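You operate a simulated robot arm through the tools that you are given. There is no shell and no other tool. Be economical: measure what you need, move in short steps, check, and stop when the job is done.

You run a simulated robot arm. Do the job below in one go: nothing can be reset, and whatever is moved stays where it is left.

Task
Wind the landing leg up clear of the floor and stow the crank.
Fine: the stands carry the frame. Slide the clip off, crank back in LOW till the load dial shows grey, shift to HIGH and give it about half a turn more. End with the lever at FREE and the clip over the crank. Keep hands from under the pad and out of the crank's swing.

It is judged by the outcome, as a careful person would: the job done as asked, and still so three seconds after it is handed in. It fails if anything else is knocked over, pushed out of place, dropped, spilled or broken.

Robot
A 6-joint arm with a two-finger parallel gripper, fixed in place. Base frame: the origin is at the foot of the arm, x ahead of it, y to its left, z up. Readings come in m, degrees, newtons and seconds.
With the tool pointing down near the work surface it reaches from about 0.3 to 0.74 m from the base axis. Its first joint turns from -66.0 to 66.0 degrees. Payload 2.45 kg.
The TCP is the grasp point between the finger pads, 0.024 m short of the fingertips. In the tool frame z runs along the fingers and y along their closing line. Largest opening 0.068 m; finger width 0.017, thickness 0.01; the body of the gripper, 0.04 by 0.07 m, starts 0.041 m behind the TCP.
Orientation is that of the tool frame in the base frame, as a unit quaternion [w, x, y, z]. With the fingers straight down and closing along the base's y, the tool's x points along the base's -x, its y along +y and its z along -z.

Tools
- The arm moves only by the tool jog_arm. Its argument "plan" is a list of rows, each an object of numbers (a shift or turn left out is 0, a gripper value left out holds the last): "ax", "ay", "az": the turn, a rotation vector about the base's x, y, z in degrees; "x", "y", "z": the shift along the base's x, y, z in m; "hand": the finger opening in m, from 0 to 0.068. In form: [{"ax": .., "ay": .., "az": .., "x": .., "y": .., "z": .., "hand": ..}, ...]. A call has 1 to 8 rows; each row is the pose to reach, as a shift and turn from the pose commanded when the call began. A row lasts 0.2 s, in which the tool goes at most 0.05 m and 8.6 degrees; a call with a longer step from one row to the next is refused whole, and so is a gripper value outside its range. A pose out of reach is approached as far as the arm can. The call stops where the force on the tool passes 90 N (or 10 N more than at its start, if that is more) or the arm is blocked; 0.2 s more then pass. Each finger travels about 0.108 m/s and halts on what it meets, pressing with about 36 N; the grip force reading is that of the motor and also rises with nothing between the fingers. The clock runs only during rows and for 0.2 s after the last one: add rows that repeat a pose to give the fingers time. It gives the time, the measured TCP pose, the force on the tool (base axes), the opening and the grip force at its end, in the units of the frame above (readings bear some noise).
- Cameras (640 x 400 px; columns grow to the right, rows downward): "scene" is fixed at [0.1751, 0.4175, 1.4731]; the picture's right is [-0.70, -0.71, 0.00], its down [-0.35, 0.35, -0.87] and it looks along [0.62, -0.61, -0.50] (base axes); focal length 367 px, centre (320, 200). "wrist" rides on the gripper at [0.084, 0.011, -0.075] in the tool frame; the picture's right is [-0.13, 0.99, 0.00], its down [-0.60, -0.08, -0.79] and it looks along [-0.79, -0.10, 0.61] (tool axes); focal length 251 px, centre (320, 200). There is no depth. A picture from a camera that has moved, and an enlarged one, comes with that camera's place and axes in the base frame and with its lens.
- capture(camera): a new picture of that camera. It takes no simulated time.
- enlarge(camera, box): a new picture of the part [left, top, right, bottom] of that camera's present view, enlarged. It takes no simulated time.
- close_job(): hands the job in; it is judged then, once.

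Go step by step. Nothing tells you positions but the pictures and the camera data: compare them with the known pose of the tool, close in by small moves and look again before you grip or let go. The budget is 120 turns and 84 pictures, counting those below and the enlarged ones. Unless the task says otherwise, let go and move clear before handing in, and close with one line.

The tools are called after "Emit:" as a command line: name --argument value ..., lists and objects as JSON in quotes. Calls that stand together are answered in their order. jog_arm: Moves the arm, as the interface text tells. Its arguments: {"type":"object","properties":{"plan":{"type":"array"}},"required":["plan"]} The other tools are called the same way: capture (camera) takes a picture; enlarge (camera, box) takes an enlarged picture of a part of a camera's view; close_job () hands the job in.

At the start:

```text
time: 0.0
tool_pos: [0.503, -0.0046, 1.2351]
tcp_rot: [0.0, 0.0, 1.0, 0.0]
contact_force: [0.1, -1.1, -1.1]
finger_gap: 0.0679
grasp_force: 0.0
```

scene: 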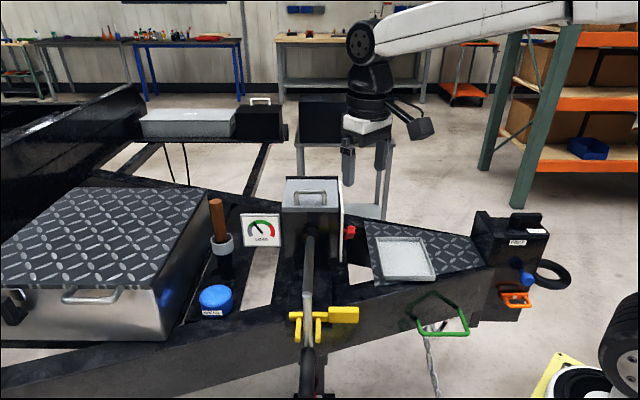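
wrist: 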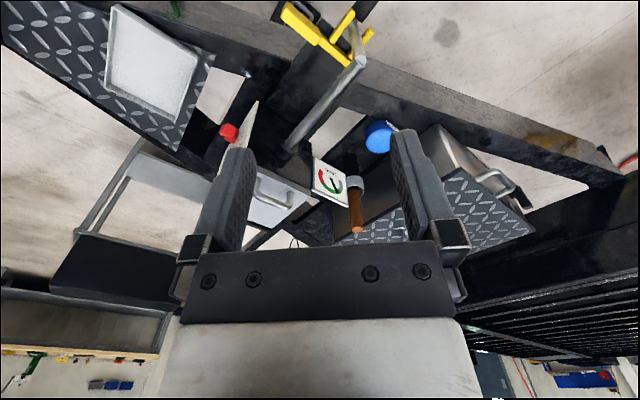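

I see a trailer drawbar with a landing leg, its crank held by a yellow clip, a load dial, and a red lever or knob on the gearbox. I'll look closer at these parts first.

Emit:
enlarge --camera "scene" --box '[190, 160, 390, 285]'

Emit:
enlarge --camera "scene" --box '[230, 275, 430, 400]'

Emit:
enlarge --camera "wrist" --box '[180, 0, 436, 160]'

```text
3.20 times, centred on (290, 222) of scene
camera zoom: at [0.1751, 0.4175, 1.4731], right [-0.7, -0.71, 0.0], down [-0.35, 0.35, -0.87], along [0.62, -0.61, -0.5], focal length 1175 px, centre (416, 128)
```

zoom: 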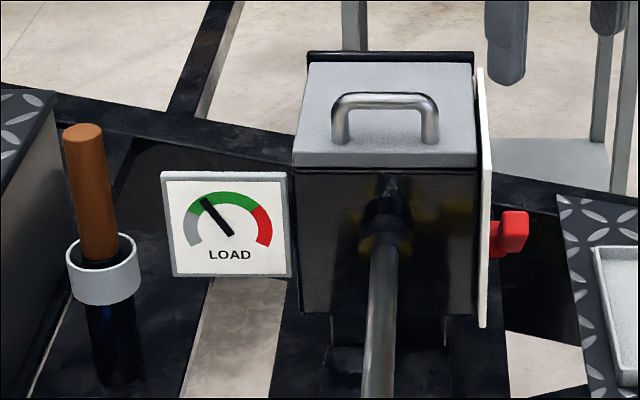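

```text
3.20 times, centred on (330, 338) of scene
camera zoom: at [0.1751, 0.4175, 1.4731], right [-0.7, -0.71, 0.0], down [-0.35, 0.35, -0.87], along [0.62, -0.61, -0.5], focal length 1175 px, centre (288, -240)
```

zoom: 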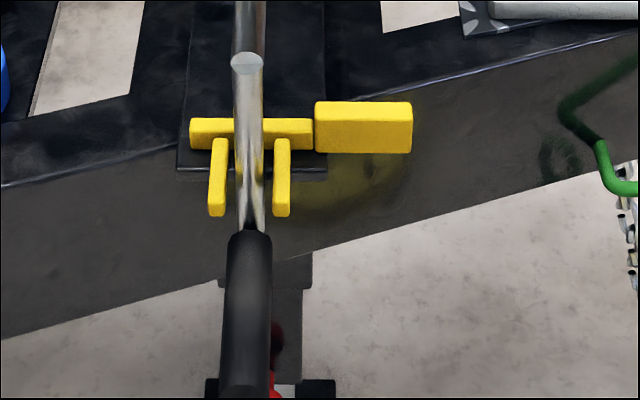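

```text
2.50 times, centred on (308, 80) of wrist
camera zoom: at [0.4184, 0.0061, 1.31], right [0.13, 0.99, 0.0], down [0.6, -0.08, 0.79], along [0.79, -0.1, -0.61], focal length 629 px, centre (350, 500)
```

zoom: 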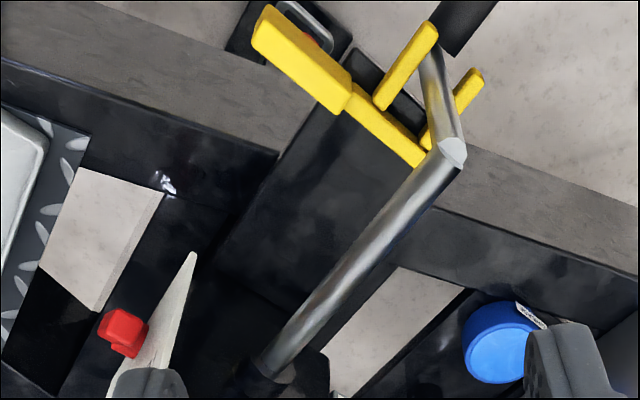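

The crank elbow triangulates to about (0.592, 0.045, 0.929), and the red lever knob to about (0.693, -0.201, 0.916). Next I'll move to the right side, staying high, to read the lever plate.

Emit:
jog_arm --plan '[{"x": 0.005, "y": -0.042, "z": -0.018, "az": 5.6}, {"x": 0.01, "y": -0.084, "z": -0.036, "az": 11.2}, {"x": 0.015, "y": -0.126, "z": -0.054, "az": 16.8}, {"x": 0.02, "y": -0.168, "z": -0.072, "az": 22.4}, {"x": 0.025, "y": -0.21, "z": -0.09, "az": 28}, {"x": 0.03, "y": -0.252, "z": -0.108, "az": 33.6}, {"x": 0.035, "y": -0.294, "z": -0.126, "az": 39.2}, {"x": 0.04, "y": -0.336, "z": -0.144, "az": 45}]'

Emit:
capture --camera "wrist"

```text
time: 1.8
tool_pos: [0.5412, -0.3404, 1.0874]
tcp_rot: [0.0, -0.383, 0.924, 0.0]
contact_force: [0.5, -0.5, -0.8]
finger_gap: 0.068
grasp_force: 0.1
```

```text
78 pictures are left
camera wrist: at [0.4743, -0.3924, 1.1618], right [-0.61, 0.79, 0.0], down [0.48, 0.37, 0.79], along [0.63, 0.48, -0.61], focal length 251 px, centre (320, 200)
```

wrist: 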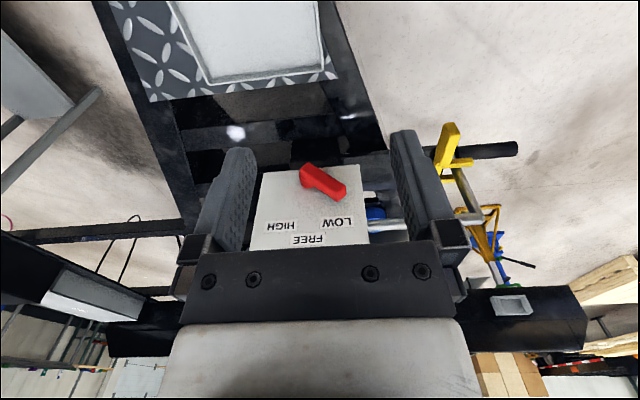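

Emit:
enlarge --camera "wrist" --box '[230, 150, 390, 250]'

Emit:
enlarge --camera "wrist" --box '[400, 110, 528, 190]'

```text
4.00 times, centred on (310, 200) of wrist
camera zoom: at [0.4743, -0.3924, 1.1618], right [-0.61, 0.79, 0.0], down [0.48, 0.37, 0.79], along [0.63, 0.48, -0.61], focal length 1006 px, centre (360, 200)
```

zoom: 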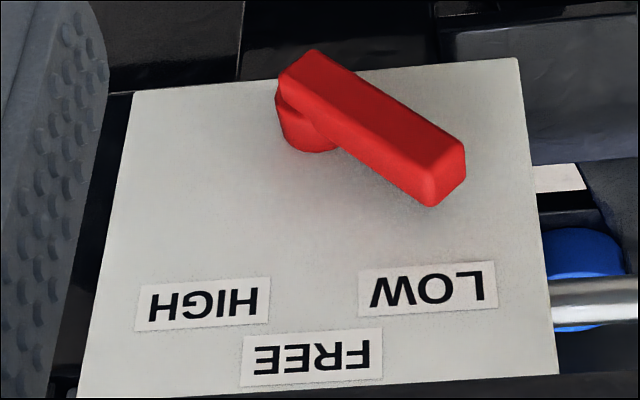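

```text
5.00 times, centred on (464, 150) of wrist
camera zoom: at [0.4743, -0.3924, 1.1618], right [-0.61, 0.79, 0.0], down [0.48, 0.37, 0.79], along [0.63, 0.48, -0.61], focal length 1257 px, centre (-400, 450)
```

zoom: 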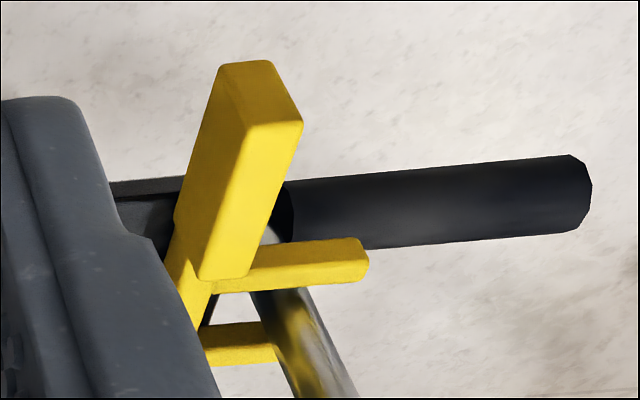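

The lever is now at LOW, FREE is straight up, and HIGH is on the far side. The crank arm hangs down from the elbow with its black grip pointing outward at about z 0.76, and the clip prongs straddle the arm. I'll swing round to the front for a closer look.

Emit:
jog_arm --plan '[{"x": -0.01, "y": 0.046, "az": -8}, {"x": -0.02, "y": 0.092, "az": -16}, {"x": -0.03, "y": 0.138, "az": -24}, {"x": -0.04, "y": 0.184, "az": -32}, {"x": -0.05, "y": 0.23, "az": -40}, {"x": -0.06, "y": 0.276, "az": -48}, {"x": -0.07, "y": 0.322, "az": -56}, {"x": -0.08, "y": 0.368, "az": -64}]'

Emit:
jog_arm --plan '[{"x": -0.01, "y": 0.04, "z": -0.02, "az": -8}, {"x": -0.02, "y": 0.08, "z": -0.04, "az": -16}, {"x": -0.02, "y": 0.12, "z": -0.07, "az": -24}, {"x": -0.02, "y": 0.13, "z": -0.11, "az": -26}, {"x": -0.02, "y": 0.13, "z": -0.13, "az": -26}]'

Emit:
capture --camera "wrist"

```text
time: 3.6
tool_pos: [0.4665, 0.0315, 1.0905]
tcp_rot: [0.0, 0.166, 0.986, 0.0]
contact_force: [0.4, 0.0, 0.5]
finger_gap: 0.068
grasp_force: 0.0
```

```text
time: 4.8
tool_pos: [0.444, 0.1602, 0.9603]
tcp_rot: [0.0, 0.384, 0.923, 0.0]
contact_force: [0.4, -0.4, 0.9]
finger_gap: 0.068
grasp_force: 0.1
```

```text
75 pictures are left
camera wrist: at [0.3925, 0.2272, 1.0358], right [0.79, 0.61, 0.0], down [0.37, -0.48, 0.79], along [0.48, -0.63, -0.61], focal length 251 px, centre (320, 200)
```

wrist: 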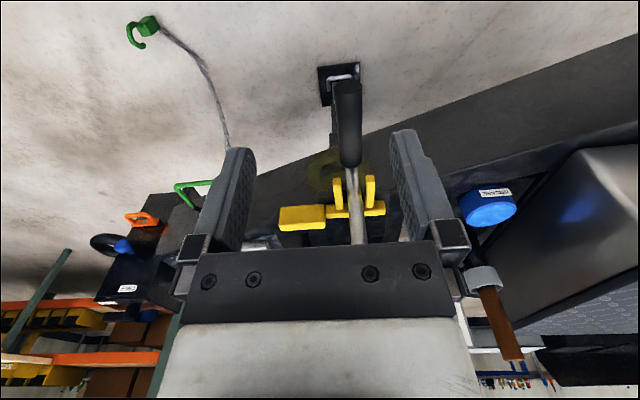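

Emit:
enlarge --camera "wrist" --box '[250, 50, 410, 250]'

Emit:
enlarge --camera "scene" --box '[240, 200, 400, 400]'

```text
2.00 times, centred on (330, 150) of wrist
camera zoom: at [0.3925, 0.2272, 1.0358], right [0.79, 0.61, 0.0], down [0.37, -0.48, 0.79], along [0.48, -0.63, -0.61], focal length 503 px, centre (300, 300)
```

zoom: 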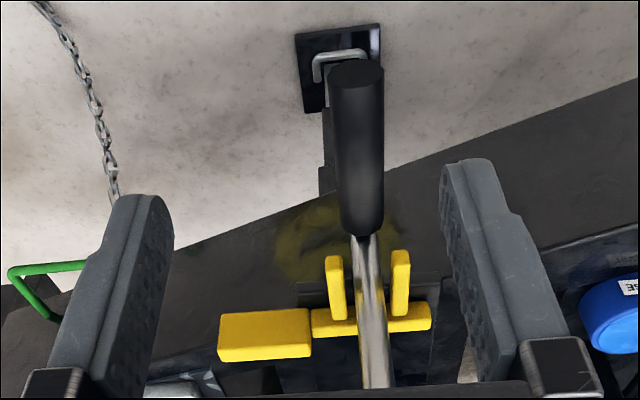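

```text
2.00 times, centred on (320, 300) of scene
camera zoom: at [0.1751, 0.4175, 1.4731], right [-0.7, -0.71, 0.0], down [-0.35, 0.35, -0.87], along [0.62, -0.61, -0.5], focal length 734 px, centre (320, 0)
```

zoom: 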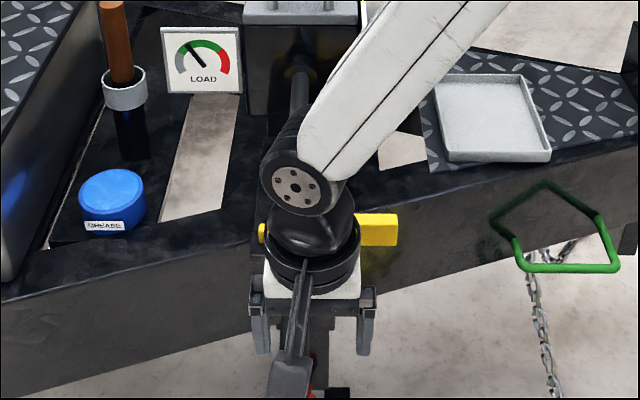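

The grip runs from about (0.581, 0.05) to (0.502, 0.1325) at z of about 0.768. The clip tab is at about (0.571, -0.046, 0.822), and the clip must slide back toward the gearbox, along its prongs. I'll go above the tab with the fingers closing along that slide direction.

Emit:
jog_arm --plan '[{"z": 0.045, "az": 8}, {"z": 0.09, "az": 16}, {"x": 0.014, "y": -0.03, "z": 0.11, "az": 24}, {"x": 0.032, "y": -0.06, "z": 0.11, "az": 32}, {"x": 0.05, "y": -0.09, "z": 0.11, "az": 40}, {"x": 0.068, "y": -0.12, "z": 0.11, "az": 48}, {"x": 0.086, "y": -0.15, "z": 0.11, "az": 56}, {"x": 0.104, "y": -0.18, "z": 0.11, "az": 64}]'

Emit:
jog_arm --plan '[{"x": 0.01, "y": -0.01, "z": 0, "az": 8}, {"x": 0.02, "y": -0.025, "z": -0.03, "az": 16}, {"x": 0.02, "y": -0.025, "z": -0.06, "az": 24}, {"x": 0.02, "y": -0.025, "z": -0.1, "az": 26}, {"x": 0.02, "y": -0.025, "z": -0.12, "az": 26}]'

Emit:
capture --camera "wrist"

Emit:
enlarge --camera "scene" --box '[240, 220, 400, 400]'

```text
time: 6.6
tool_pos: [0.5483, -0.022, 1.0705]
tcp_rot: [0.0, -0.166, 0.986, -0.001]
contact_force: [0.3, 0.0, -0.8]
finger_gap: 0.0681
grasp_force: 0.0
```

```text
time: 7.8
tool_pos: [0.568, -0.0485, 0.9478]
tcp_rot: [0.001, -0.384, 0.923, 0.001]
contact_force: [0.1, 0.6, 0.1]
finger_gap: 0.0679
grasp_force: 0.1
```

```text
72 pictures are left
camera wrist: at [0.5008, -0.0997, 1.0234], right [-0.61, 0.79, 0.0], down [0.48, 0.37, 0.79], along [0.63, 0.48, -0.61], focal length 251 px, centre (320, 200)
```

wrist: 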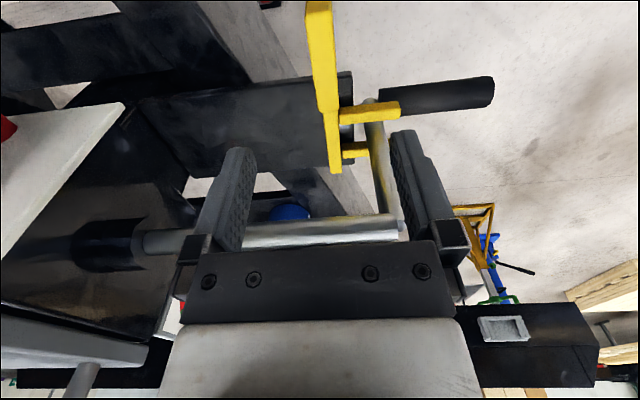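

```text
2.22 times, centred on (320, 310) of scene
camera zoom: at [0.1751, 0.4175, 1.4731], right [-0.7, -0.71, 0.0], down [-0.35, 0.35, -0.87], along [0.62, -0.61, -0.5], focal length 816 px, centre (320, -44)
```

zoom: 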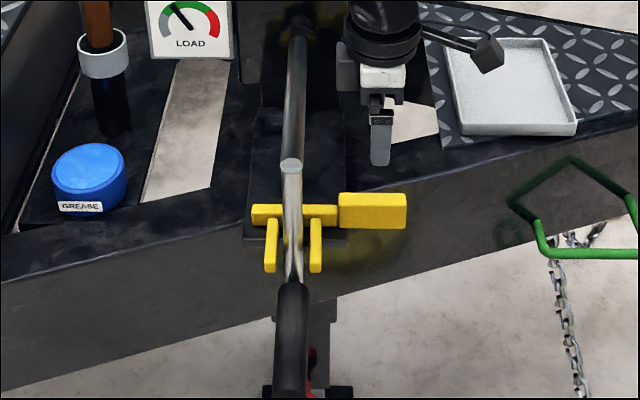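

The clip sits on the black plate and the tab centre is at about (0.569, -0.045, 0.817). I'll descend over the tab and close.

Emit:
jog_arm --plan '[{"x": 0.001, "y": 0.003, "z": -0.04}, {"x": 0.001, "y": 0.003, "z": -0.08}, {"x": 0.001, "y": 0.003, "z": -0.105}, {"x": 0.001, "y": 0.003, "z": -0.124}]'

Emit:
enlarge --camera "scene" --box '[240, 240, 400, 340]'

Emit:
capture --camera "wrist"

```text
time: 8.8
tool_pos: [0.5669, -0.0438, 0.8268]
tcp_rot: [0.001, -0.383, 0.924, -0.001]
contact_force: [-0.5, 0.1, 0.2]
finger_gap: 0.0679
grasp_force: 0.0
```

```text
4.00 times, centred on (320, 290) of scene
camera zoom: at [0.1751, 0.4175, 1.4731], right [-0.7, -0.71, 0.0], down [-0.35, 0.35, -0.87], along [0.62, -0.61, -0.5], focal length 1469 px, centre (320, -160)
```

zoom: 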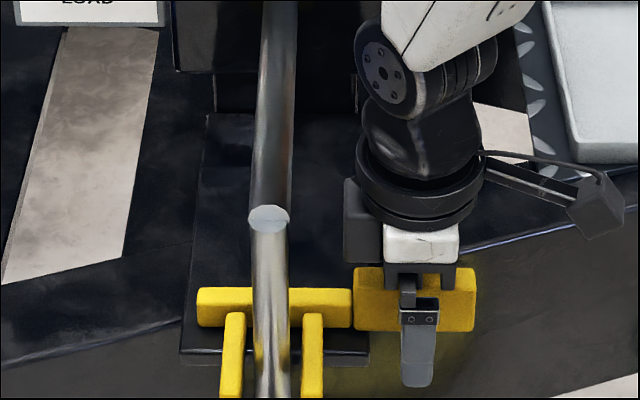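

```text
69 pictures are left
camera wrist: at [0.4993, -0.0954, 0.901], right [-0.61, 0.79, 0.0], down [0.48, 0.37, 0.79], along [0.63, 0.48, -0.61], focal length 251 px, centre (320, 200)
```

wrist: 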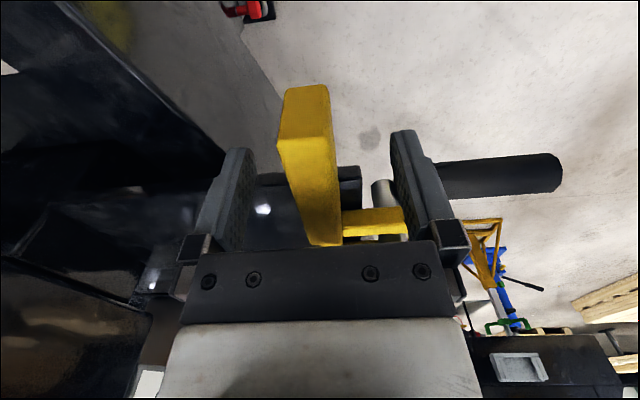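

The tab is between the fingers, so I'll close on it.

Emit:
jog_arm --plan '[{"hand": 0.0}, {"hand": 0.0}]'

```text
time: 9.4
tool_pos: [0.5673, -0.0443, 0.8267]
tcp_rot: [0.001, -0.383, 0.924, 0.0]
contact_force: [6.2, -8.3, -7.7]
finger_gap: 0.0177
grasp_force: 36.1
```

It's gripped at 0.018 m. Now a small trial slide toward the gearbox.

Emit:
jog_arm --plan '[{"x": 0.007, "y": -0.007}, {"x": 0.014, "y": -0.014}, {"x": 0.021, "y": -0.021}]'

Emit:
enlarge --camera "scene" --box '[240, 240, 400, 340]'

```text
time: 10.2
tool_pos: [0.5871, -0.0645, 0.8265]
tcp_rot: [-0.002, -0.382, 0.924, 0.001]
contact_force: [7.7, 10.2, -23.8]
finger_gap: 0.018
grasp_force: 36.1
```

```text
4.00 times, centred on (320, 290) of scene
camera zoom: at [0.1758, 0.4177, 1.473], right [-0.7, -0.71, 0.0], down [-0.35, 0.35, -0.87], along [0.62, -0.61, -0.5], focal length 1469 px, centre (320, -160)
```

zoom: 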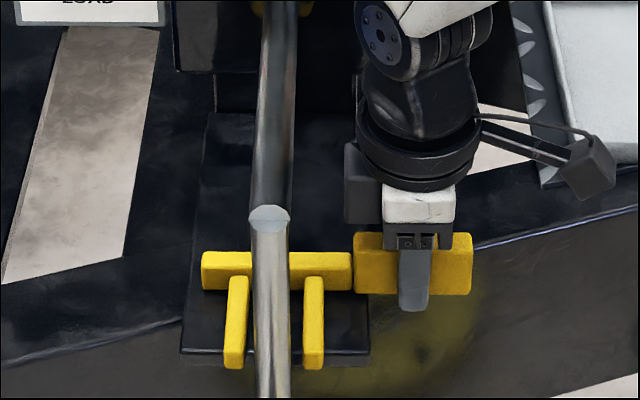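

It slides smoothly, so I'll continue.

Emit:
jog_arm --plan '[{"x": 0.009, "y": -0.009}, {"x": 0.018, "y": -0.018}, {"x": 0.027, "y": -0.027}, {"x": 0.035, "y": -0.035}]'

Emit:
enlarge --camera "scene" --box '[240, 240, 400, 340]'

Emit:
capture --camera "wrist"

```text
time: 11.0
tool_pos: [0.5995, -0.0781, 0.823]
tcp_rot: [-0.019, -0.385, 0.923, 0.016]
contact_force: [-35.1, 35.8, 30.9]
finger_gap: 0.0187
grasp_force: 36.9
stopped in row 3: the force on the tool passed its limit (the readings are from after the stop); the commanded pose is now the measured one
```

```text
4.00 times, centred on (320, 290) of scene
camera zoom: at [0.1736, 0.4184, 1.473], right [-0.7, -0.71, 0.0], down [-0.35, 0.35, -0.87], along [0.62, -0.61, -0.5], focal length 1469 px, centre (320, -160)
```

zoom: 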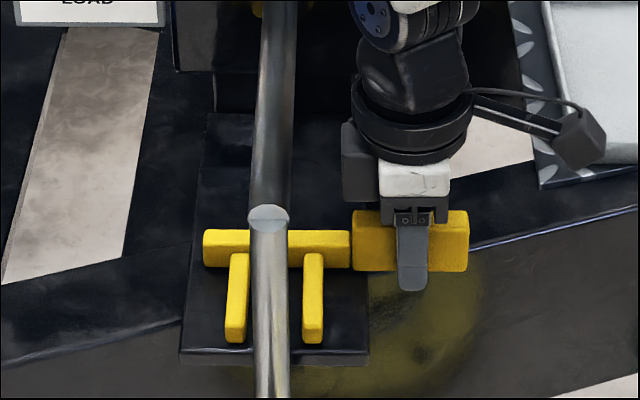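

```text
66 pictures are left
camera wrist: at [0.5363, -0.1308, 0.9017], right [-0.61, 0.79, 0.04], down [0.52, 0.36, 0.78], along [0.6, 0.5, -0.63], focal length 251 px, centre (320, 200)
```

wrist: 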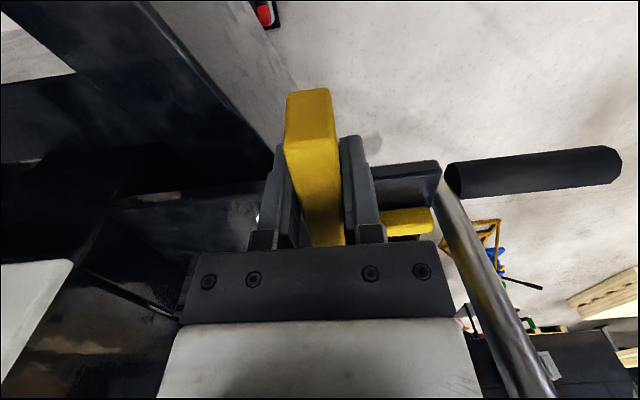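

The clip reached its end stop, about 0.046 m back, and its prong tips are about 2 cm clear of the arm. I'll release, square up the tool and lift.

Emit:
jog_arm --plan '[{"hand": 0.04}, {"hand": 0.045}, {"ax": -0.86, "ay": -2.7, "az": -0.25, "z": 0.03}, {"ax": -0.86, "ay": -2.7, "az": -0.25, "z": 0.075}, {"ax": -0.86, "ay": -2.7, "az": -0.25, "z": 0.12, "x": -0.02, "y": 0.0}, {"ax": -0.86, "ay": -2.7, "az": -0.25, "z": 0.165, "x": -0.04, "y": 0.0}, {"ax": -0.86, "ay": -2.7, "az": -0.25, "z": 0.21, "x": -0.05, "y": 0.0, "hand": 0.068}, {"ax": -0.86, "ay": -2.7, "az": -0.25, "z": 0.25, "x": -0.06, "y": 0.0}]'

Emit:
enlarge --camera "scene" --box '[200, 200, 392, 400]'

```text
time: 12.8
tool_pos: [0.5461, -0.0827, 1.0761]
tcp_rot: [0.007, -0.383, 0.924, -0.004]
contact_force: [0.3, 0.5, 0.1]
finger_gap: 0.0676
grasp_force: 0.0
```

```text
2.00 times, centred on (296, 300) of scene
camera zoom: at [0.1751, 0.4175, 1.4731], right [-0.7, -0.71, 0.0], down [-0.35, 0.35, -0.87], along [0.62, -0.61, -0.5], focal length 734 px, centre (368, 0)
```

zoom: 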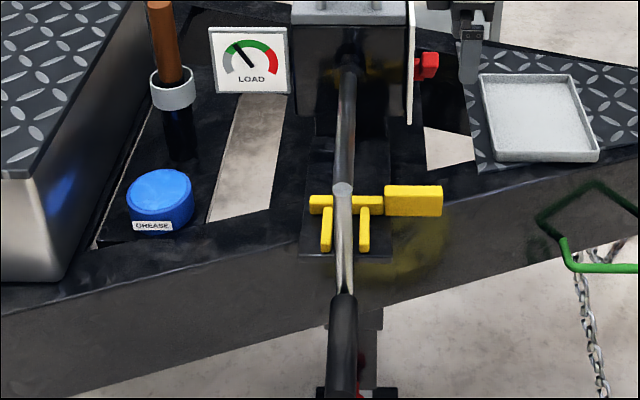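

The clip stays back. Next I'll swing round in front of the crank with the fingers closing across the grip.

Emit:
jog_arm --plan '[{"az": -8.4, "x": -0.01, "y": 0.02}, {"az": -16.8, "x": -0.02, "y": 0.04}, {"az": -25.2, "x": -0.03, "y": 0.06}, {"az": -33.6, "x": -0.04, "y": 0.08}, {"az": -42, "x": -0.04, "y": 0.11}, {"az": -50.4, "x": -0.03, "y": 0.14}, {"az": -58.8, "x": -0.02, "y": 0.165}, {"az": -67.2, "x": -0.016, "y": 0.186}]'

Emit:
jog_arm --plan '[{"az": -8, "z": -0.03}, {"az": -16, "z": -0.06}, {"az": -22.8, "z": -0.1}, {"az": -22.8, "z": -0.14}, {"az": -22.8, "z": -0.18}, {"az": -22.8, "z": -0.2}]'

Emit:
capture --camera "wrist"

Emit:
capture --camera "scene"

```text
time: 14.6
tool_pos: [0.5292, 0.103, 1.0742]
tcp_rot: [0.003, 0.193, 0.981, -0.008]
contact_force: [0.1, 0.1, -0.4]
finger_gap: 0.068
grasp_force: 0.0
```

```text
time: 16.0
tool_pos: [0.5294, 0.1038, 0.8722]
tcp_rot: [0.002, 0.383, 0.924, -0.008]
contact_force: [-0.2, -0.3, -0.5]
finger_gap: 0.0679
grasp_force: 0.1
```

```text
64 pictures are left
camera wrist: at [0.4773, 0.1717, 0.9474], right [0.79, 0.61, -0.01], down [0.37, -0.47, 0.8], along [0.48, -0.64, -0.6], focal length 251 px, centre (320, 200)
```

wrist: 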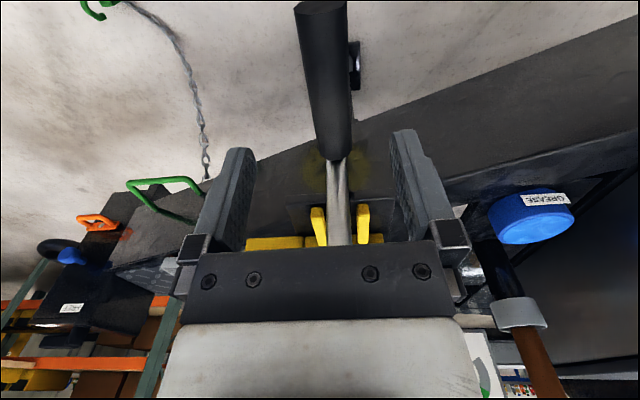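

```text
63 pictures are left
```

scene: 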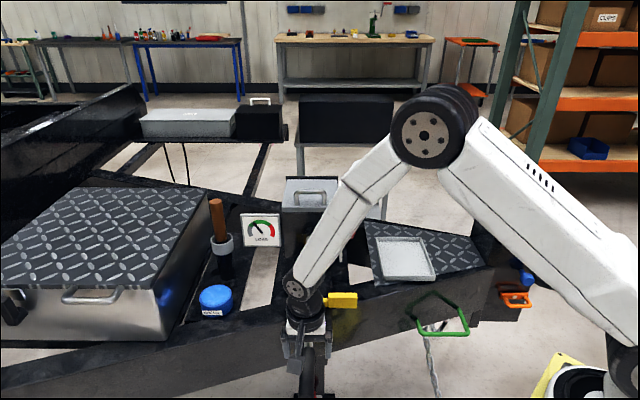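

The grip is aligned between the fingers. I'll descend to it and close.

Emit:
jog_arm --plan '[{"z": -0.04}, {"z": -0.075}, {"z": -0.103}, {"z": -0.103, "hand": 0.02}, {"z": -0.103, "hand": 0.0}, {"z": -0.103, "hand": 0.0}]'

Emit:
capture --camera "wrist"

Emit:
capture --camera "scene"

```text
time: 17.4
tool_pos: [0.5305, 0.1027, 0.7712]
tcp_rot: [0.002, 0.382, 0.924, -0.008]
contact_force: [5.1, 3.1, -10.6]
finger_gap: 0.0316
grasp_force: 44.6
```

```text
62 pictures are left
camera wrist: at [0.4789, 0.1718, 0.8455], right [0.79, 0.61, -0.01], down [0.37, -0.47, 0.8], along [0.48, -0.64, -0.6], focal length 251 px, centre (320, 200)
```

wrist: 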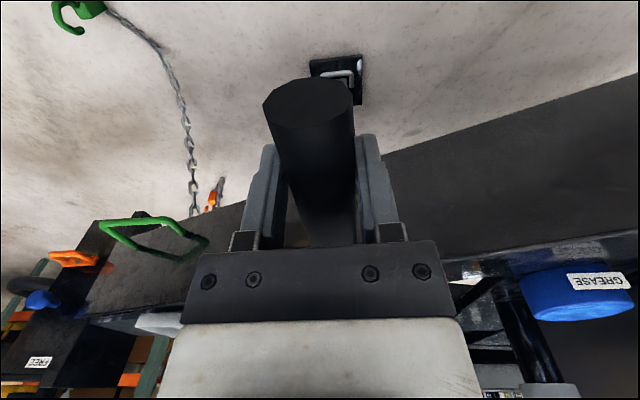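

```text
61 pictures are left
```

scene: 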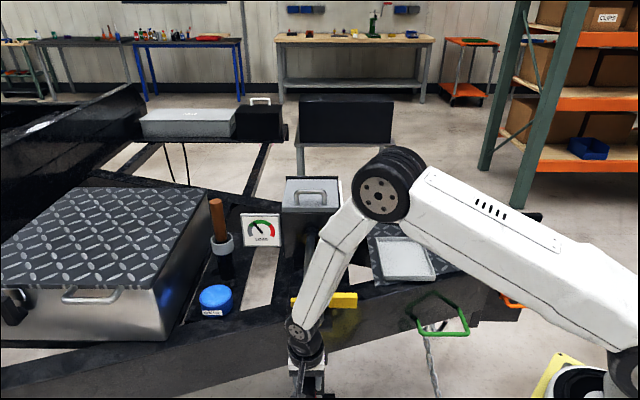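

I have the grip, which is 0.032 m thick. I'll test anticlockwise, seen from the front, for 45° with an assumed radius of 0.16 m, then check the dial.

Emit:
jog_arm --plan '[{"x": -0.0293, "y": -0.0293, "z": 0.0055}, {"x": -0.0566, "y": -0.0566, "z": 0.0214}, {"x": -0.08, "y": -0.08, "z": 0.0469}]'

Emit:
enlarge --camera "scene" --box '[200, 170, 400, 400]'

```text
time: 18.2
tool_pos: [0.4521, 0.024, 0.8208]
tcp_rot: [0.0, 0.382, 0.924, -0.009]
contact_force: [-8.1, 38.3, 7.7]
finger_gap: 0.0315
grasp_force: 44.7
```

```text
1.74 times, centred on (300, 285) of scene
camera zoom: at [0.1748, 0.4185, 1.4729], right [-0.7, -0.71, 0.0], down [-0.35, 0.35, -0.87], along [0.62, -0.61, -0.5], focal length 639 px, centre (355, 52)
```

zoom: 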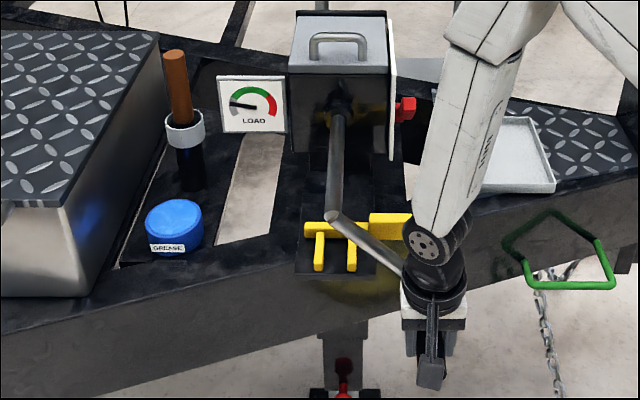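

Right direction: the needle is dropping toward grey. The measured arc suggests a radius of about 0.15 m. I'll zoom the dial before continuing.

Emit:
enlarge --camera "scene" --box '[238, 205, 286, 250]'

Emit:
jog_arm --plan '[{"x": -0.0118, "y": -0.0118, "z": 0.0281}, {"x": -0.0224, "y": -0.0224, "z": 0.0643}, {"x": -0.026, "y": -0.026, "z": 0.1031}]'

Emit:
enlarge --camera "scene" --box '[200, 170, 400, 400]'

```text
8.89 times, centred on (262, 228) of scene
camera zoom: at [0.1748, 0.4185, 1.4729], right [-0.7, -0.71, 0.0], down [-0.35, 0.35, -0.87], along [0.62, -0.61, -0.5], focal length 3264 px, centre (836, -44)
```

zoom: 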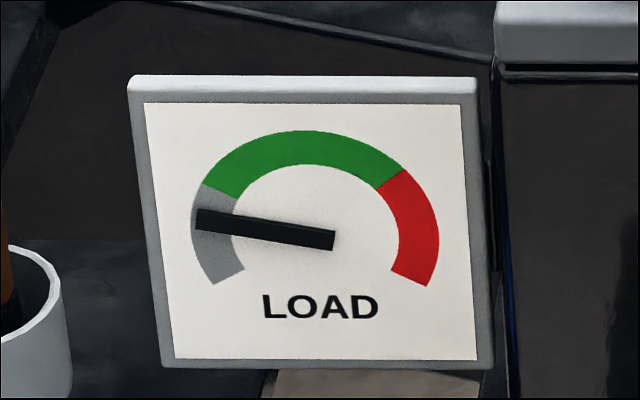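

```text
time: 19.0
tool_pos: [0.4205, -0.0083, 0.9223]
tcp_rot: [-0.001, 0.383, 0.924, -0.01]
contact_force: [-8.6, -53.7, -14.9]
finger_gap: 0.0316
grasp_force: 44.9
```

```text
1.74 times, centred on (300, 285) of scene
camera zoom: at [0.1752, 0.4159, 1.4736], right [-0.7, -0.71, 0.0], down [-0.35, 0.35, -0.87], along [0.62, -0.61, -0.5], focal length 639 px, centre (355, 52)
```

zoom: 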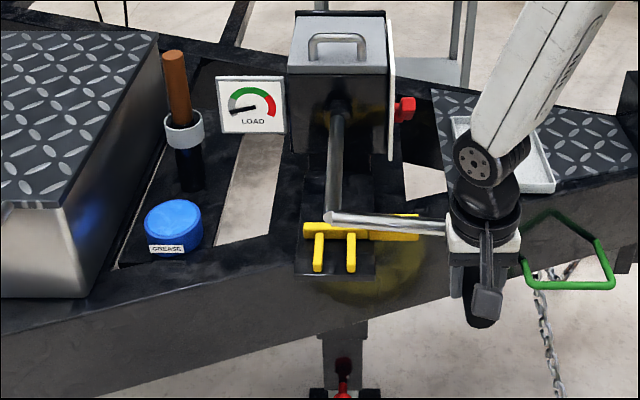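

The needle was already in the grey at 45°, and the radius is nearer 0.157 m. I'll carry on over the top to 180°, still in LOW, so the load is really off.

Emit:
jog_arm --plan '[{"x": -0.003, "y": -0.003, "z": 0.044}, {"x": 0.0099, "y": 0.0099, "z": 0.0865}, {"x": 0.0275, "y": 0.0275, "z": 0.118}, {"x": 0.0505, "y": 0.0505, "z": 0.143}, {"x": 0.0773, "y": 0.0773, "z": 0.1587}, {"x": 0.106, "y": 0.106, "z": 0.164}]'

Emit:
enlarge --camera "scene" --box '[238, 205, 286, 250]'

Emit:
capture --camera "scene"

```text
time: 19.7
tool_pos: [0.4294, 0.0008, 1.0131]
tcp_rot: [-0.005, 0.381, 0.924, -0.018]
contact_force: [-9.7, -20.6, 13.3]
finger_gap: 0.0316
grasp_force: 44.8
stopped in row 3: the force on the tool passed its limit (the readings are from after the stop); the commanded pose is now the measured one
```

```text
8.89 times, centred on (262, 228) of scene
camera zoom: at [0.1746, 0.4169, 1.4734], right [-0.7, -0.71, 0.0], down [-0.35, 0.35, -0.87], along [0.62, -0.61, -0.5], focal length 3264 px, centre (836, -44)
```

zoom: 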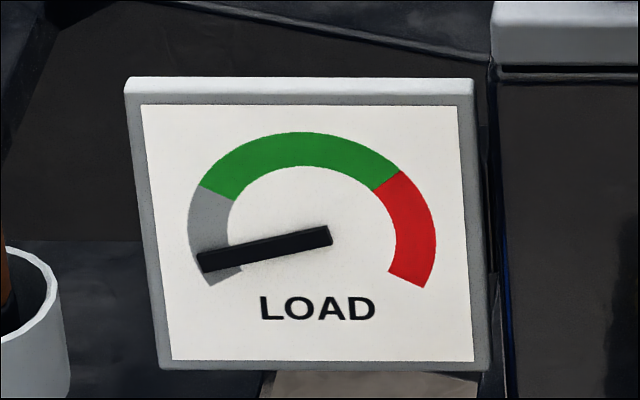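

```text
56 pictures are left
```

scene: 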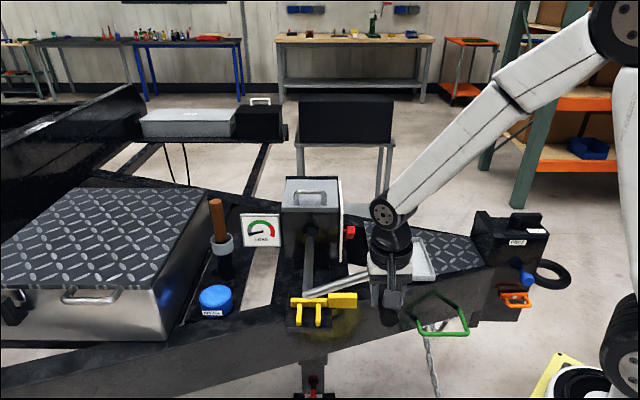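

The force limit stopped the arm partway. The needle is well into grey. I'll check how the grip sits now.

Emit:
enlarge --camera "scene" --box '[270, 210, 450, 340]'

Emit:
capture --camera "wrist"

```text
3.08 times, centred on (360, 275) of scene
camera zoom: at [0.1746, 0.4169, 1.4734], right [-0.7, -0.71, 0.0], down [-0.35, 0.35, -0.87], along [0.62, -0.61, -0.5], focal length 1130 px, centre (197, -31)
```

zoom: 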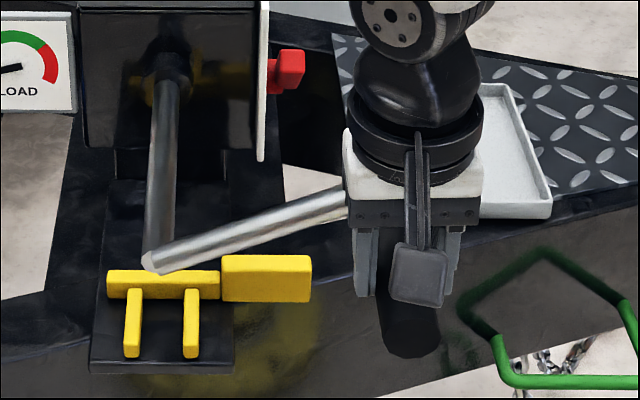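

```text
54 pictures are left
camera wrist: at [0.3798, 0.0705, 1.0876], right [0.79, 0.61, -0.04], down [0.39, -0.46, 0.8], along [0.47, -0.64, -0.6], focal length 251 px, centre (320, 200)
```

wrist: 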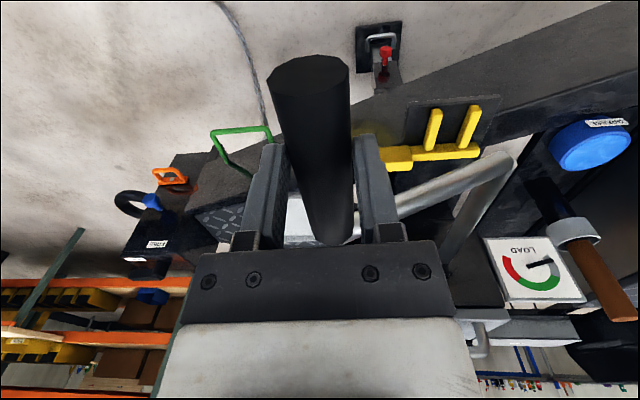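

The picture shows the handle slipped about 1.9 cm down the pads, because I moved too fast. The shaft axis is at z 0.929 and the radius is 0.158 m, with the crank now at about 114°. I'll regrip deeper, square up, and then turn more slowly.

Emit:
jog_arm --plan '[{"hand": 0.04}, {"hand": 0.045, "z": -0.009, "ax": 1.68, "ay": -1.32, "az": -0.2}, {"hand": 0.045, "z": -0.02, "ax": 1.68, "ay": -1.32, "az": -0.2}, {"hand": 0.0, "z": -0.02, "ax": 1.68, "ay": -1.32, "az": -0.2}, {"hand": 0.0, "z": -0.02, "ax": 1.68, "ay": -1.32, "az": -0.2}]'

Emit:
capture --camera "wrist"

Emit:
enlarge --camera "scene" --box '[240, 200, 450, 340]'

```text
time: 20.9
tool_pos: [0.43, 0.0007, 0.9923]
tcp_rot: [-0.002, 0.383, 0.924, 0.0]
contact_force: [-20.2, -36.9, 11.9]
finger_gap: 0.0316
grasp_force: 44.5
```

```text
53 pictures are left
camera wrist: at [0.3778, 0.0679, 1.0683], right [0.79, 0.61, 0.0], down [0.37, -0.48, 0.79], along [0.48, -0.63, -0.61], focal length 251 px, centre (320, 200)
```

wrist: 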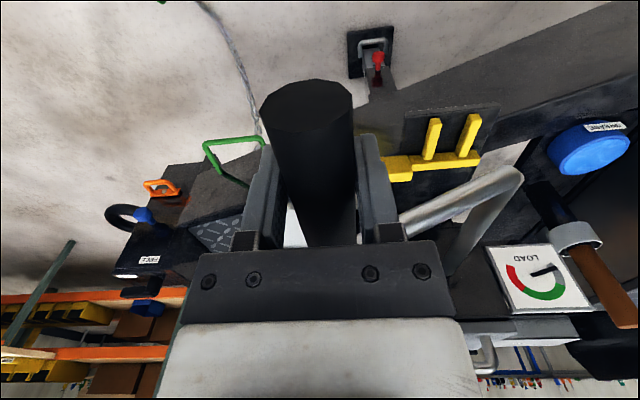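

```text
2.86 times, centred on (345, 270) of scene
camera zoom: at [0.1744, 0.4163, 1.4736], right [-0.7, -0.71, 0.0], down [-0.35, 0.35, -0.87], along [0.62, -0.61, -0.5], focal length 1049 px, centre (249, 0)
```

zoom: 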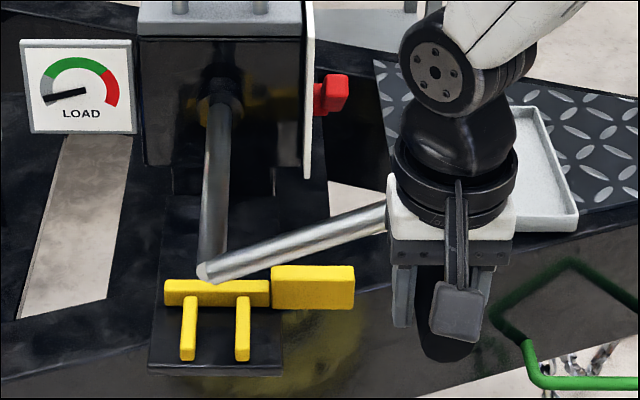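

The handle is seated deep again and the crank held its angle. Now I'll turn slowly up to near the top.

Emit:
jog_arm --plan '[{"x": 0.0048, "y": 0.0056, "z": 0.0178}, {"x": 0.0131, "y": 0.0139, "z": 0.0349}, {"x": 0.023, "y": 0.0238, "z": 0.0503}, {"x": 0.0342, "y": 0.035, "z": 0.0637}, {"x": 0.0466, "y": 0.0474, "z": 0.075}, {"x": 0.0599, "y": 0.0607, "z": 0.0838}, {"x": 0.0739, "y": 0.0747, "z": 0.0902}, {"x": 0.0884, "y": 0.0892, "z": 0.0939}]'

Emit:
enlarge --camera "scene" --box '[230, 170, 430, 330]'

```text
time: 22.1
tool_pos: [0.4765, 0.0476, 1.0722]
tcp_rot: [-0.003, 0.383, 0.924, -0.004]
contact_force: [-16.1, -6.3, 24.6]
finger_gap: 0.0315
grasp_force: 44.1
stopped in row 6: the force on the tool passed its limit (the readings are from after the stop); the commanded pose is now the measured one
```

```text
2.50 times, centred on (330, 250) of scene
camera zoom: at [0.1742, 0.4173, 1.4733], right [-0.7, -0.71, 0.0], down [-0.35, 0.35, -0.87], along [0.62, -0.61, -0.5], focal length 918 px, centre (295, 75)
```

zoom: 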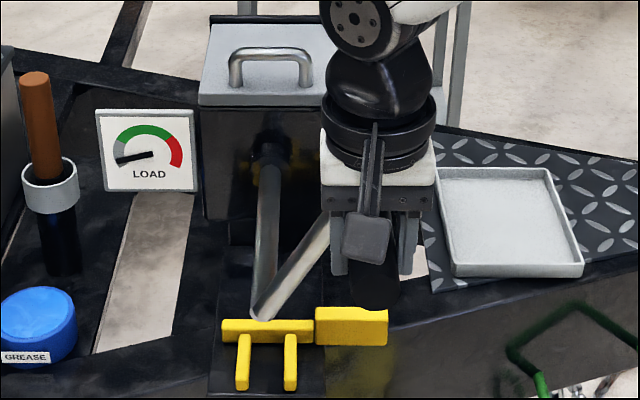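

The true radius fits about 0.1625 m, so my path was pulling radially. I'll continue slowly with the corrected radius to the top.

Emit:
jog_arm --plan '[{"x": 0.0048, "y": 0.0048, "z": 0.0034}, {"x": 0.0096, "y": 0.0096, "z": 0.0064}, {"x": 0.019, "y": 0.019, "z": 0.0114}, {"x": 0.0286, "y": 0.0286, "z": 0.0151}, {"x": 0.0385, "y": 0.0385, "z": 0.0177}, {"x": 0.0485, "y": 0.0485, "z": 0.0191}, {"x": 0.0545, "y": 0.0545, "z": 0.0192}]'

Emit:
enlarge --camera "scene" --box '[230, 170, 390, 270]'

Emit:
capture --camera "wrist"

```text
time: 23.7
tool_pos: [0.5305, 0.1019, 1.0908]
tcp_rot: [-0.003, 0.383, 0.924, -0.003]
contact_force: [-18.5, 2.4, 11.7]
finger_gap: 0.0318
grasp_force: 44.9
```

```text
4.00 times, centred on (310, 220) of scene
camera zoom: at [0.1743, 0.4175, 1.4732], right [-0.7, -0.71, 0.0], down [-0.35, 0.35, -0.87], along [0.62, -0.61, -0.5], focal length 1469 px, centre (360, 120)
```

zoom: 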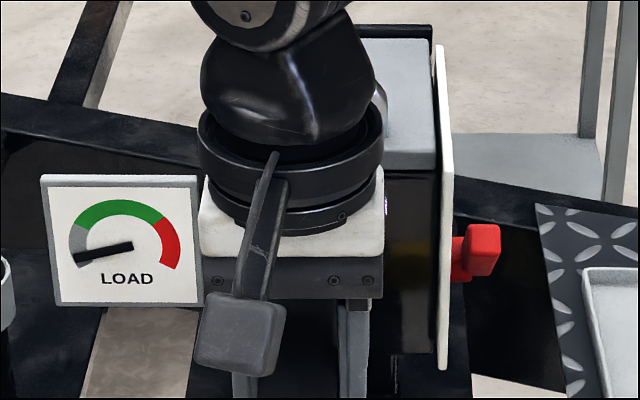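

```text
49 pictures are left
camera wrist: at [0.4798, 0.169, 1.1659], right [0.79, 0.61, -0.01], down [0.38, -0.48, 0.79], along [0.48, -0.63, -0.61], focal length 251 px, centre (320, 200)
```

wrist: 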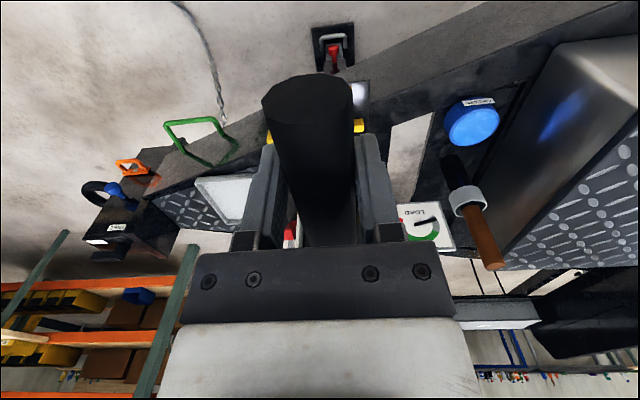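

The needle rests low in the grey, so LOW is done with the crank at the top; half a turn in HIGH will then bring it back to hang. I'll release and go round to the lever.

Emit:
jog_arm --plan '[{"hand": 0.068}, {"hand": 0.068}, {"z": 0.045}, {"z": 0.09}, {"z": 0.09, "y": -0.04, "az": 8}, {"z": 0.09, "y": -0.085, "az": 16}, {"z": 0.09, "y": -0.13, "az": 24}, {"z": 0.09, "y": -0.175, "az": 32}]'

Emit:
jog_arm --plan '[{"y": -0.04, "az": 8.3}, {"y": -0.08, "az": 16.6}, {"y": -0.12, "az": 24.9}, {"y": -0.16, "az": 33.2}, {"y": -0.2, "az": 41.5}, {"y": -0.235, "az": 49.8}, {"y": -0.255, "az": 58}]'

Emit:
capture --camera "scene"

```text
time: 25.5
tool_pos: [0.5306, -0.072, 1.1794]
tcp_rot: [0.0, 0.113, 0.994, -0.003]
contact_force: [0.5, -0.2, -0.2]
finger_gap: 0.068
grasp_force: 0.0
```

```text
time: 27.1
tool_pos: [0.5333, -0.3266, 1.1804]
tcp_rot: [0.0, -0.384, 0.923, -0.002]
contact_force: [0.1, -0.2, -0.8]
finger_gap: 0.068
grasp_force: 0.1
```

```text
48 pictures are left
```

scene: 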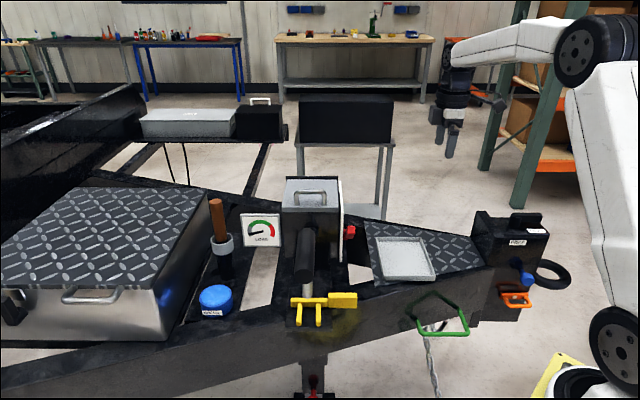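

The crank stays up on its own. I'll tilt the tool 40° toward the lever plate and move to a standoff to look.

Emit:
jog_arm --plan '[{"ax": 5.6, "ay": -5.6, "x": 0.01, "y": 0.01, "z": -0.03}, {"ax": 11.3, "ay": -11.3, "x": 0.02, "y": 0.02, "z": -0.06}, {"ax": 17, "ay": -17, "x": 0.04, "y": 0.03, "z": -0.09}, {"ax": 22.6, "ay": -22.6, "x": 0.06, "y": 0.045, "z": -0.115}, {"ax": 28.3, "ay": -28.3, "x": 0.08, "y": 0.06, "z": -0.14}, {"ax": 28.3, "ay": -28.3, "x": 0.097, "y": 0.077, "z": -0.158}]'

Emit:
capture --camera "wrist"

Emit:
enlarge --camera "scene" --box '[300, 160, 460, 280]'

```text
time: 28.5
tool_pos: [0.6311, -0.2506, 1.0207]
tcp_rot: [0.318, -0.359, 0.868, 0.129]
contact_force: [0.0, -0.7, 0.2]
finger_gap: 0.0681
grasp_force: 0.0
```

```text
47 pictures are left
camera wrist: at [0.5432, -0.3203, 1.0251], right [-0.63, 0.77, 0.08], down [0.02, -0.09, 1.0], along [0.78, 0.63, 0.04], focal length 251 px, centre (320, 200)
```

wrist: 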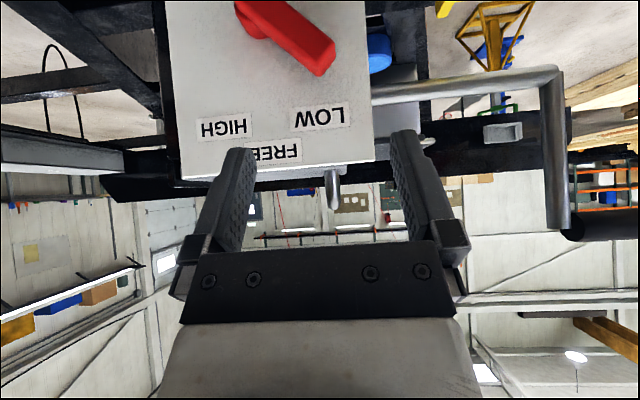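

```text
3.33 times, centred on (380, 220) of scene
camera zoom: at [0.1752, 0.4175, 1.4731], right [-0.7, -0.71, 0.0], down [-0.35, 0.35, -0.87], along [0.62, -0.61, -0.5], focal length 1224 px, centre (120, 133)
```

zoom: 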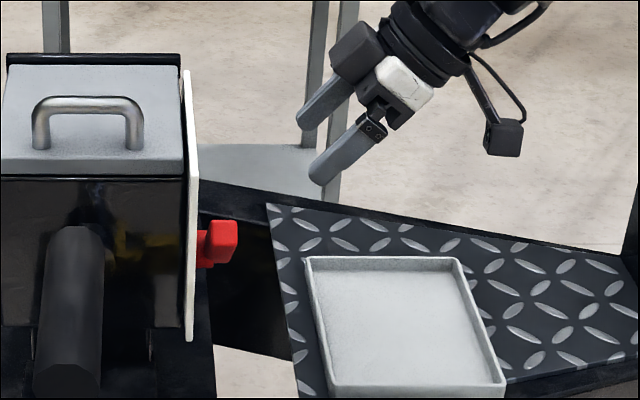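

The camera now views the plate squarely: lever tip at about (0.682, -0.195, 0.926), pivot at about (0.717, -0.23, 0.89). I'll close the fingers and bring them beside the tip on its outer side.

Emit:
jog_arm --plan '[{"x": -0.024, "y": 0.017, "hand": 0.0}, {"x": -0.024, "y": 0.017, "hand": 0.0}, {"x": -0.012, "y": 0.03, "z": -0.022}, {"x": 0.002, "y": 0.043, "z": -0.044}, {"x": 0.015, "y": 0.056, "z": -0.066}, {"x": 0.028, "y": 0.069, "z": -0.088}]'

Emit:
capture --camera "wrist"

Emit:
enlarge --camera "scene" --box '[300, 160, 460, 280]'

```text
time: 29.9
tool_pos: [0.6552, -0.1801, 0.9324]
tcp_rot: [0.317, -0.357, 0.869, 0.127]
contact_force: [1.0, -0.3, -0.1]
finger_gap: 0.0
grasp_force: 23.5
```

```text
45 pictures are left
camera wrist: at [0.5683, -0.2525, 0.9367], right [-0.63, 0.77, 0.08], down [0.02, -0.09, 1.0], along [0.78, 0.63, 0.04], focal length 251 px, centre (320, 200)
```

wrist: 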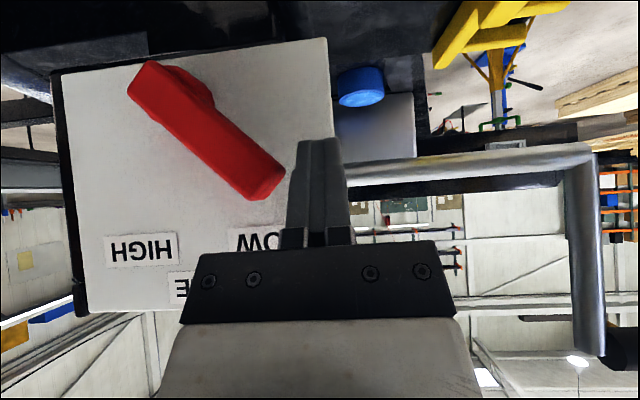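

```text
3.33 times, centred on (380, 220) of scene
camera zoom: at [0.1751, 0.4175, 1.4731], right [-0.7, -0.71, 0.0], down [-0.35, 0.35, -0.87], along [0.62, -0.61, -0.5], focal length 1224 px, centre (120, 133)
```

zoom: 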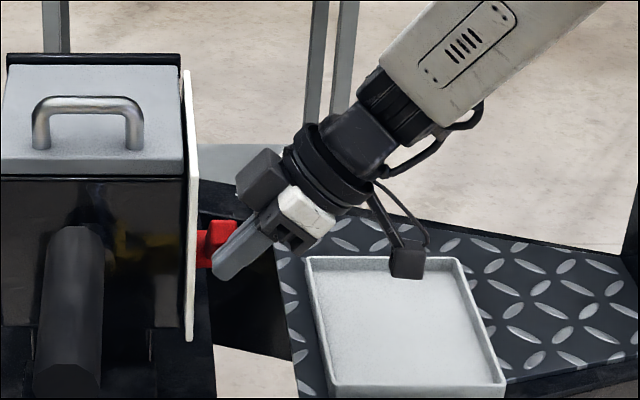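

The finger sits just outside the lever tip. I'll push it inward along the arc in small steps.

Emit:
jog_arm --plan '[{"x": 0.008, "y": -0.008, "z": 0.002}, {"x": 0.016, "y": -0.016, "z": 0.006}, {"x": 0.024, "y": -0.024, "z": 0.01}, {"x": 0.032, "y": -0.032, "z": 0.012}, {"x": 0.04, "y": -0.04, "z": 0.012}]'

Emit:
capture --camera "wrist"

```text
time: 31.1
tool_pos: [0.6994, -0.2241, 0.9592]
tcp_rot: [0.323, -0.36, 0.867, 0.122]
contact_force: [-22.5, 0.3, 60.5]
finger_gap: 0.0001
grasp_force: 23.4
```

```text
43 pictures are left
camera wrist: at [0.612, -0.2958, 0.9616], right [-0.63, 0.77, 0.06], down [0.0, -0.08, 1.0], along [0.78, 0.63, 0.05], focal length 251 px, centre (320, 200)
```

wrist: 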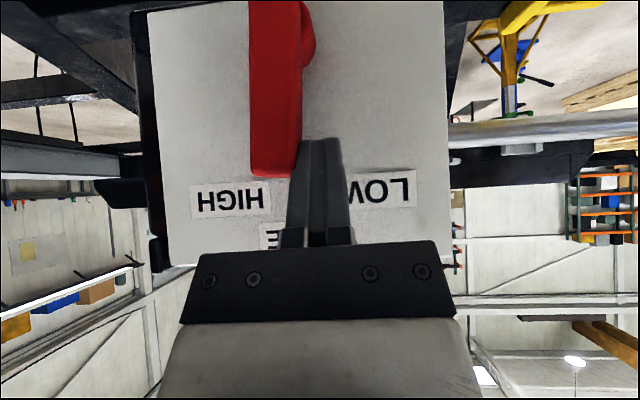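

The lever is passing FREE. I'll ease the height slightly and keep pushing to HIGH.

Emit:
jog_arm --plan '[{"x": 0.004, "y": -0.004, "z": 0.01}, {"x": 0.012, "y": -0.012, "z": 0.008}, {"x": 0.02, "y": -0.02, "z": 0.004}, {"x": 0.028, "y": -0.028, "z": 0.0}]'

Emit:
capture --camera "wrist"

```text
time: 32.1
tool_pos: [0.7248, -0.2469, 0.945]
tcp_rot: [0.315, -0.359, 0.869, 0.13]
contact_force: [-9.6, 5.4, 4.9]
finger_gap: 0.0001
grasp_force: 23.2
```

```text
42 pictures are left
camera wrist: at [0.6371, -0.3188, 0.9482], right [-0.63, 0.77, 0.08], down [0.02, -0.09, 1.0], along [0.78, 0.63, 0.04], focal length 251 px, centre (320, 200)
```

wrist: 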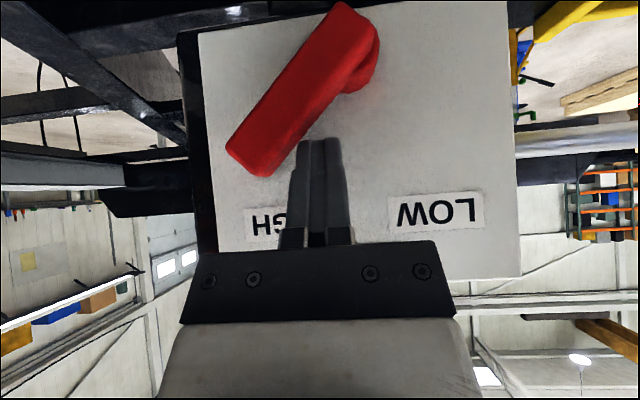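

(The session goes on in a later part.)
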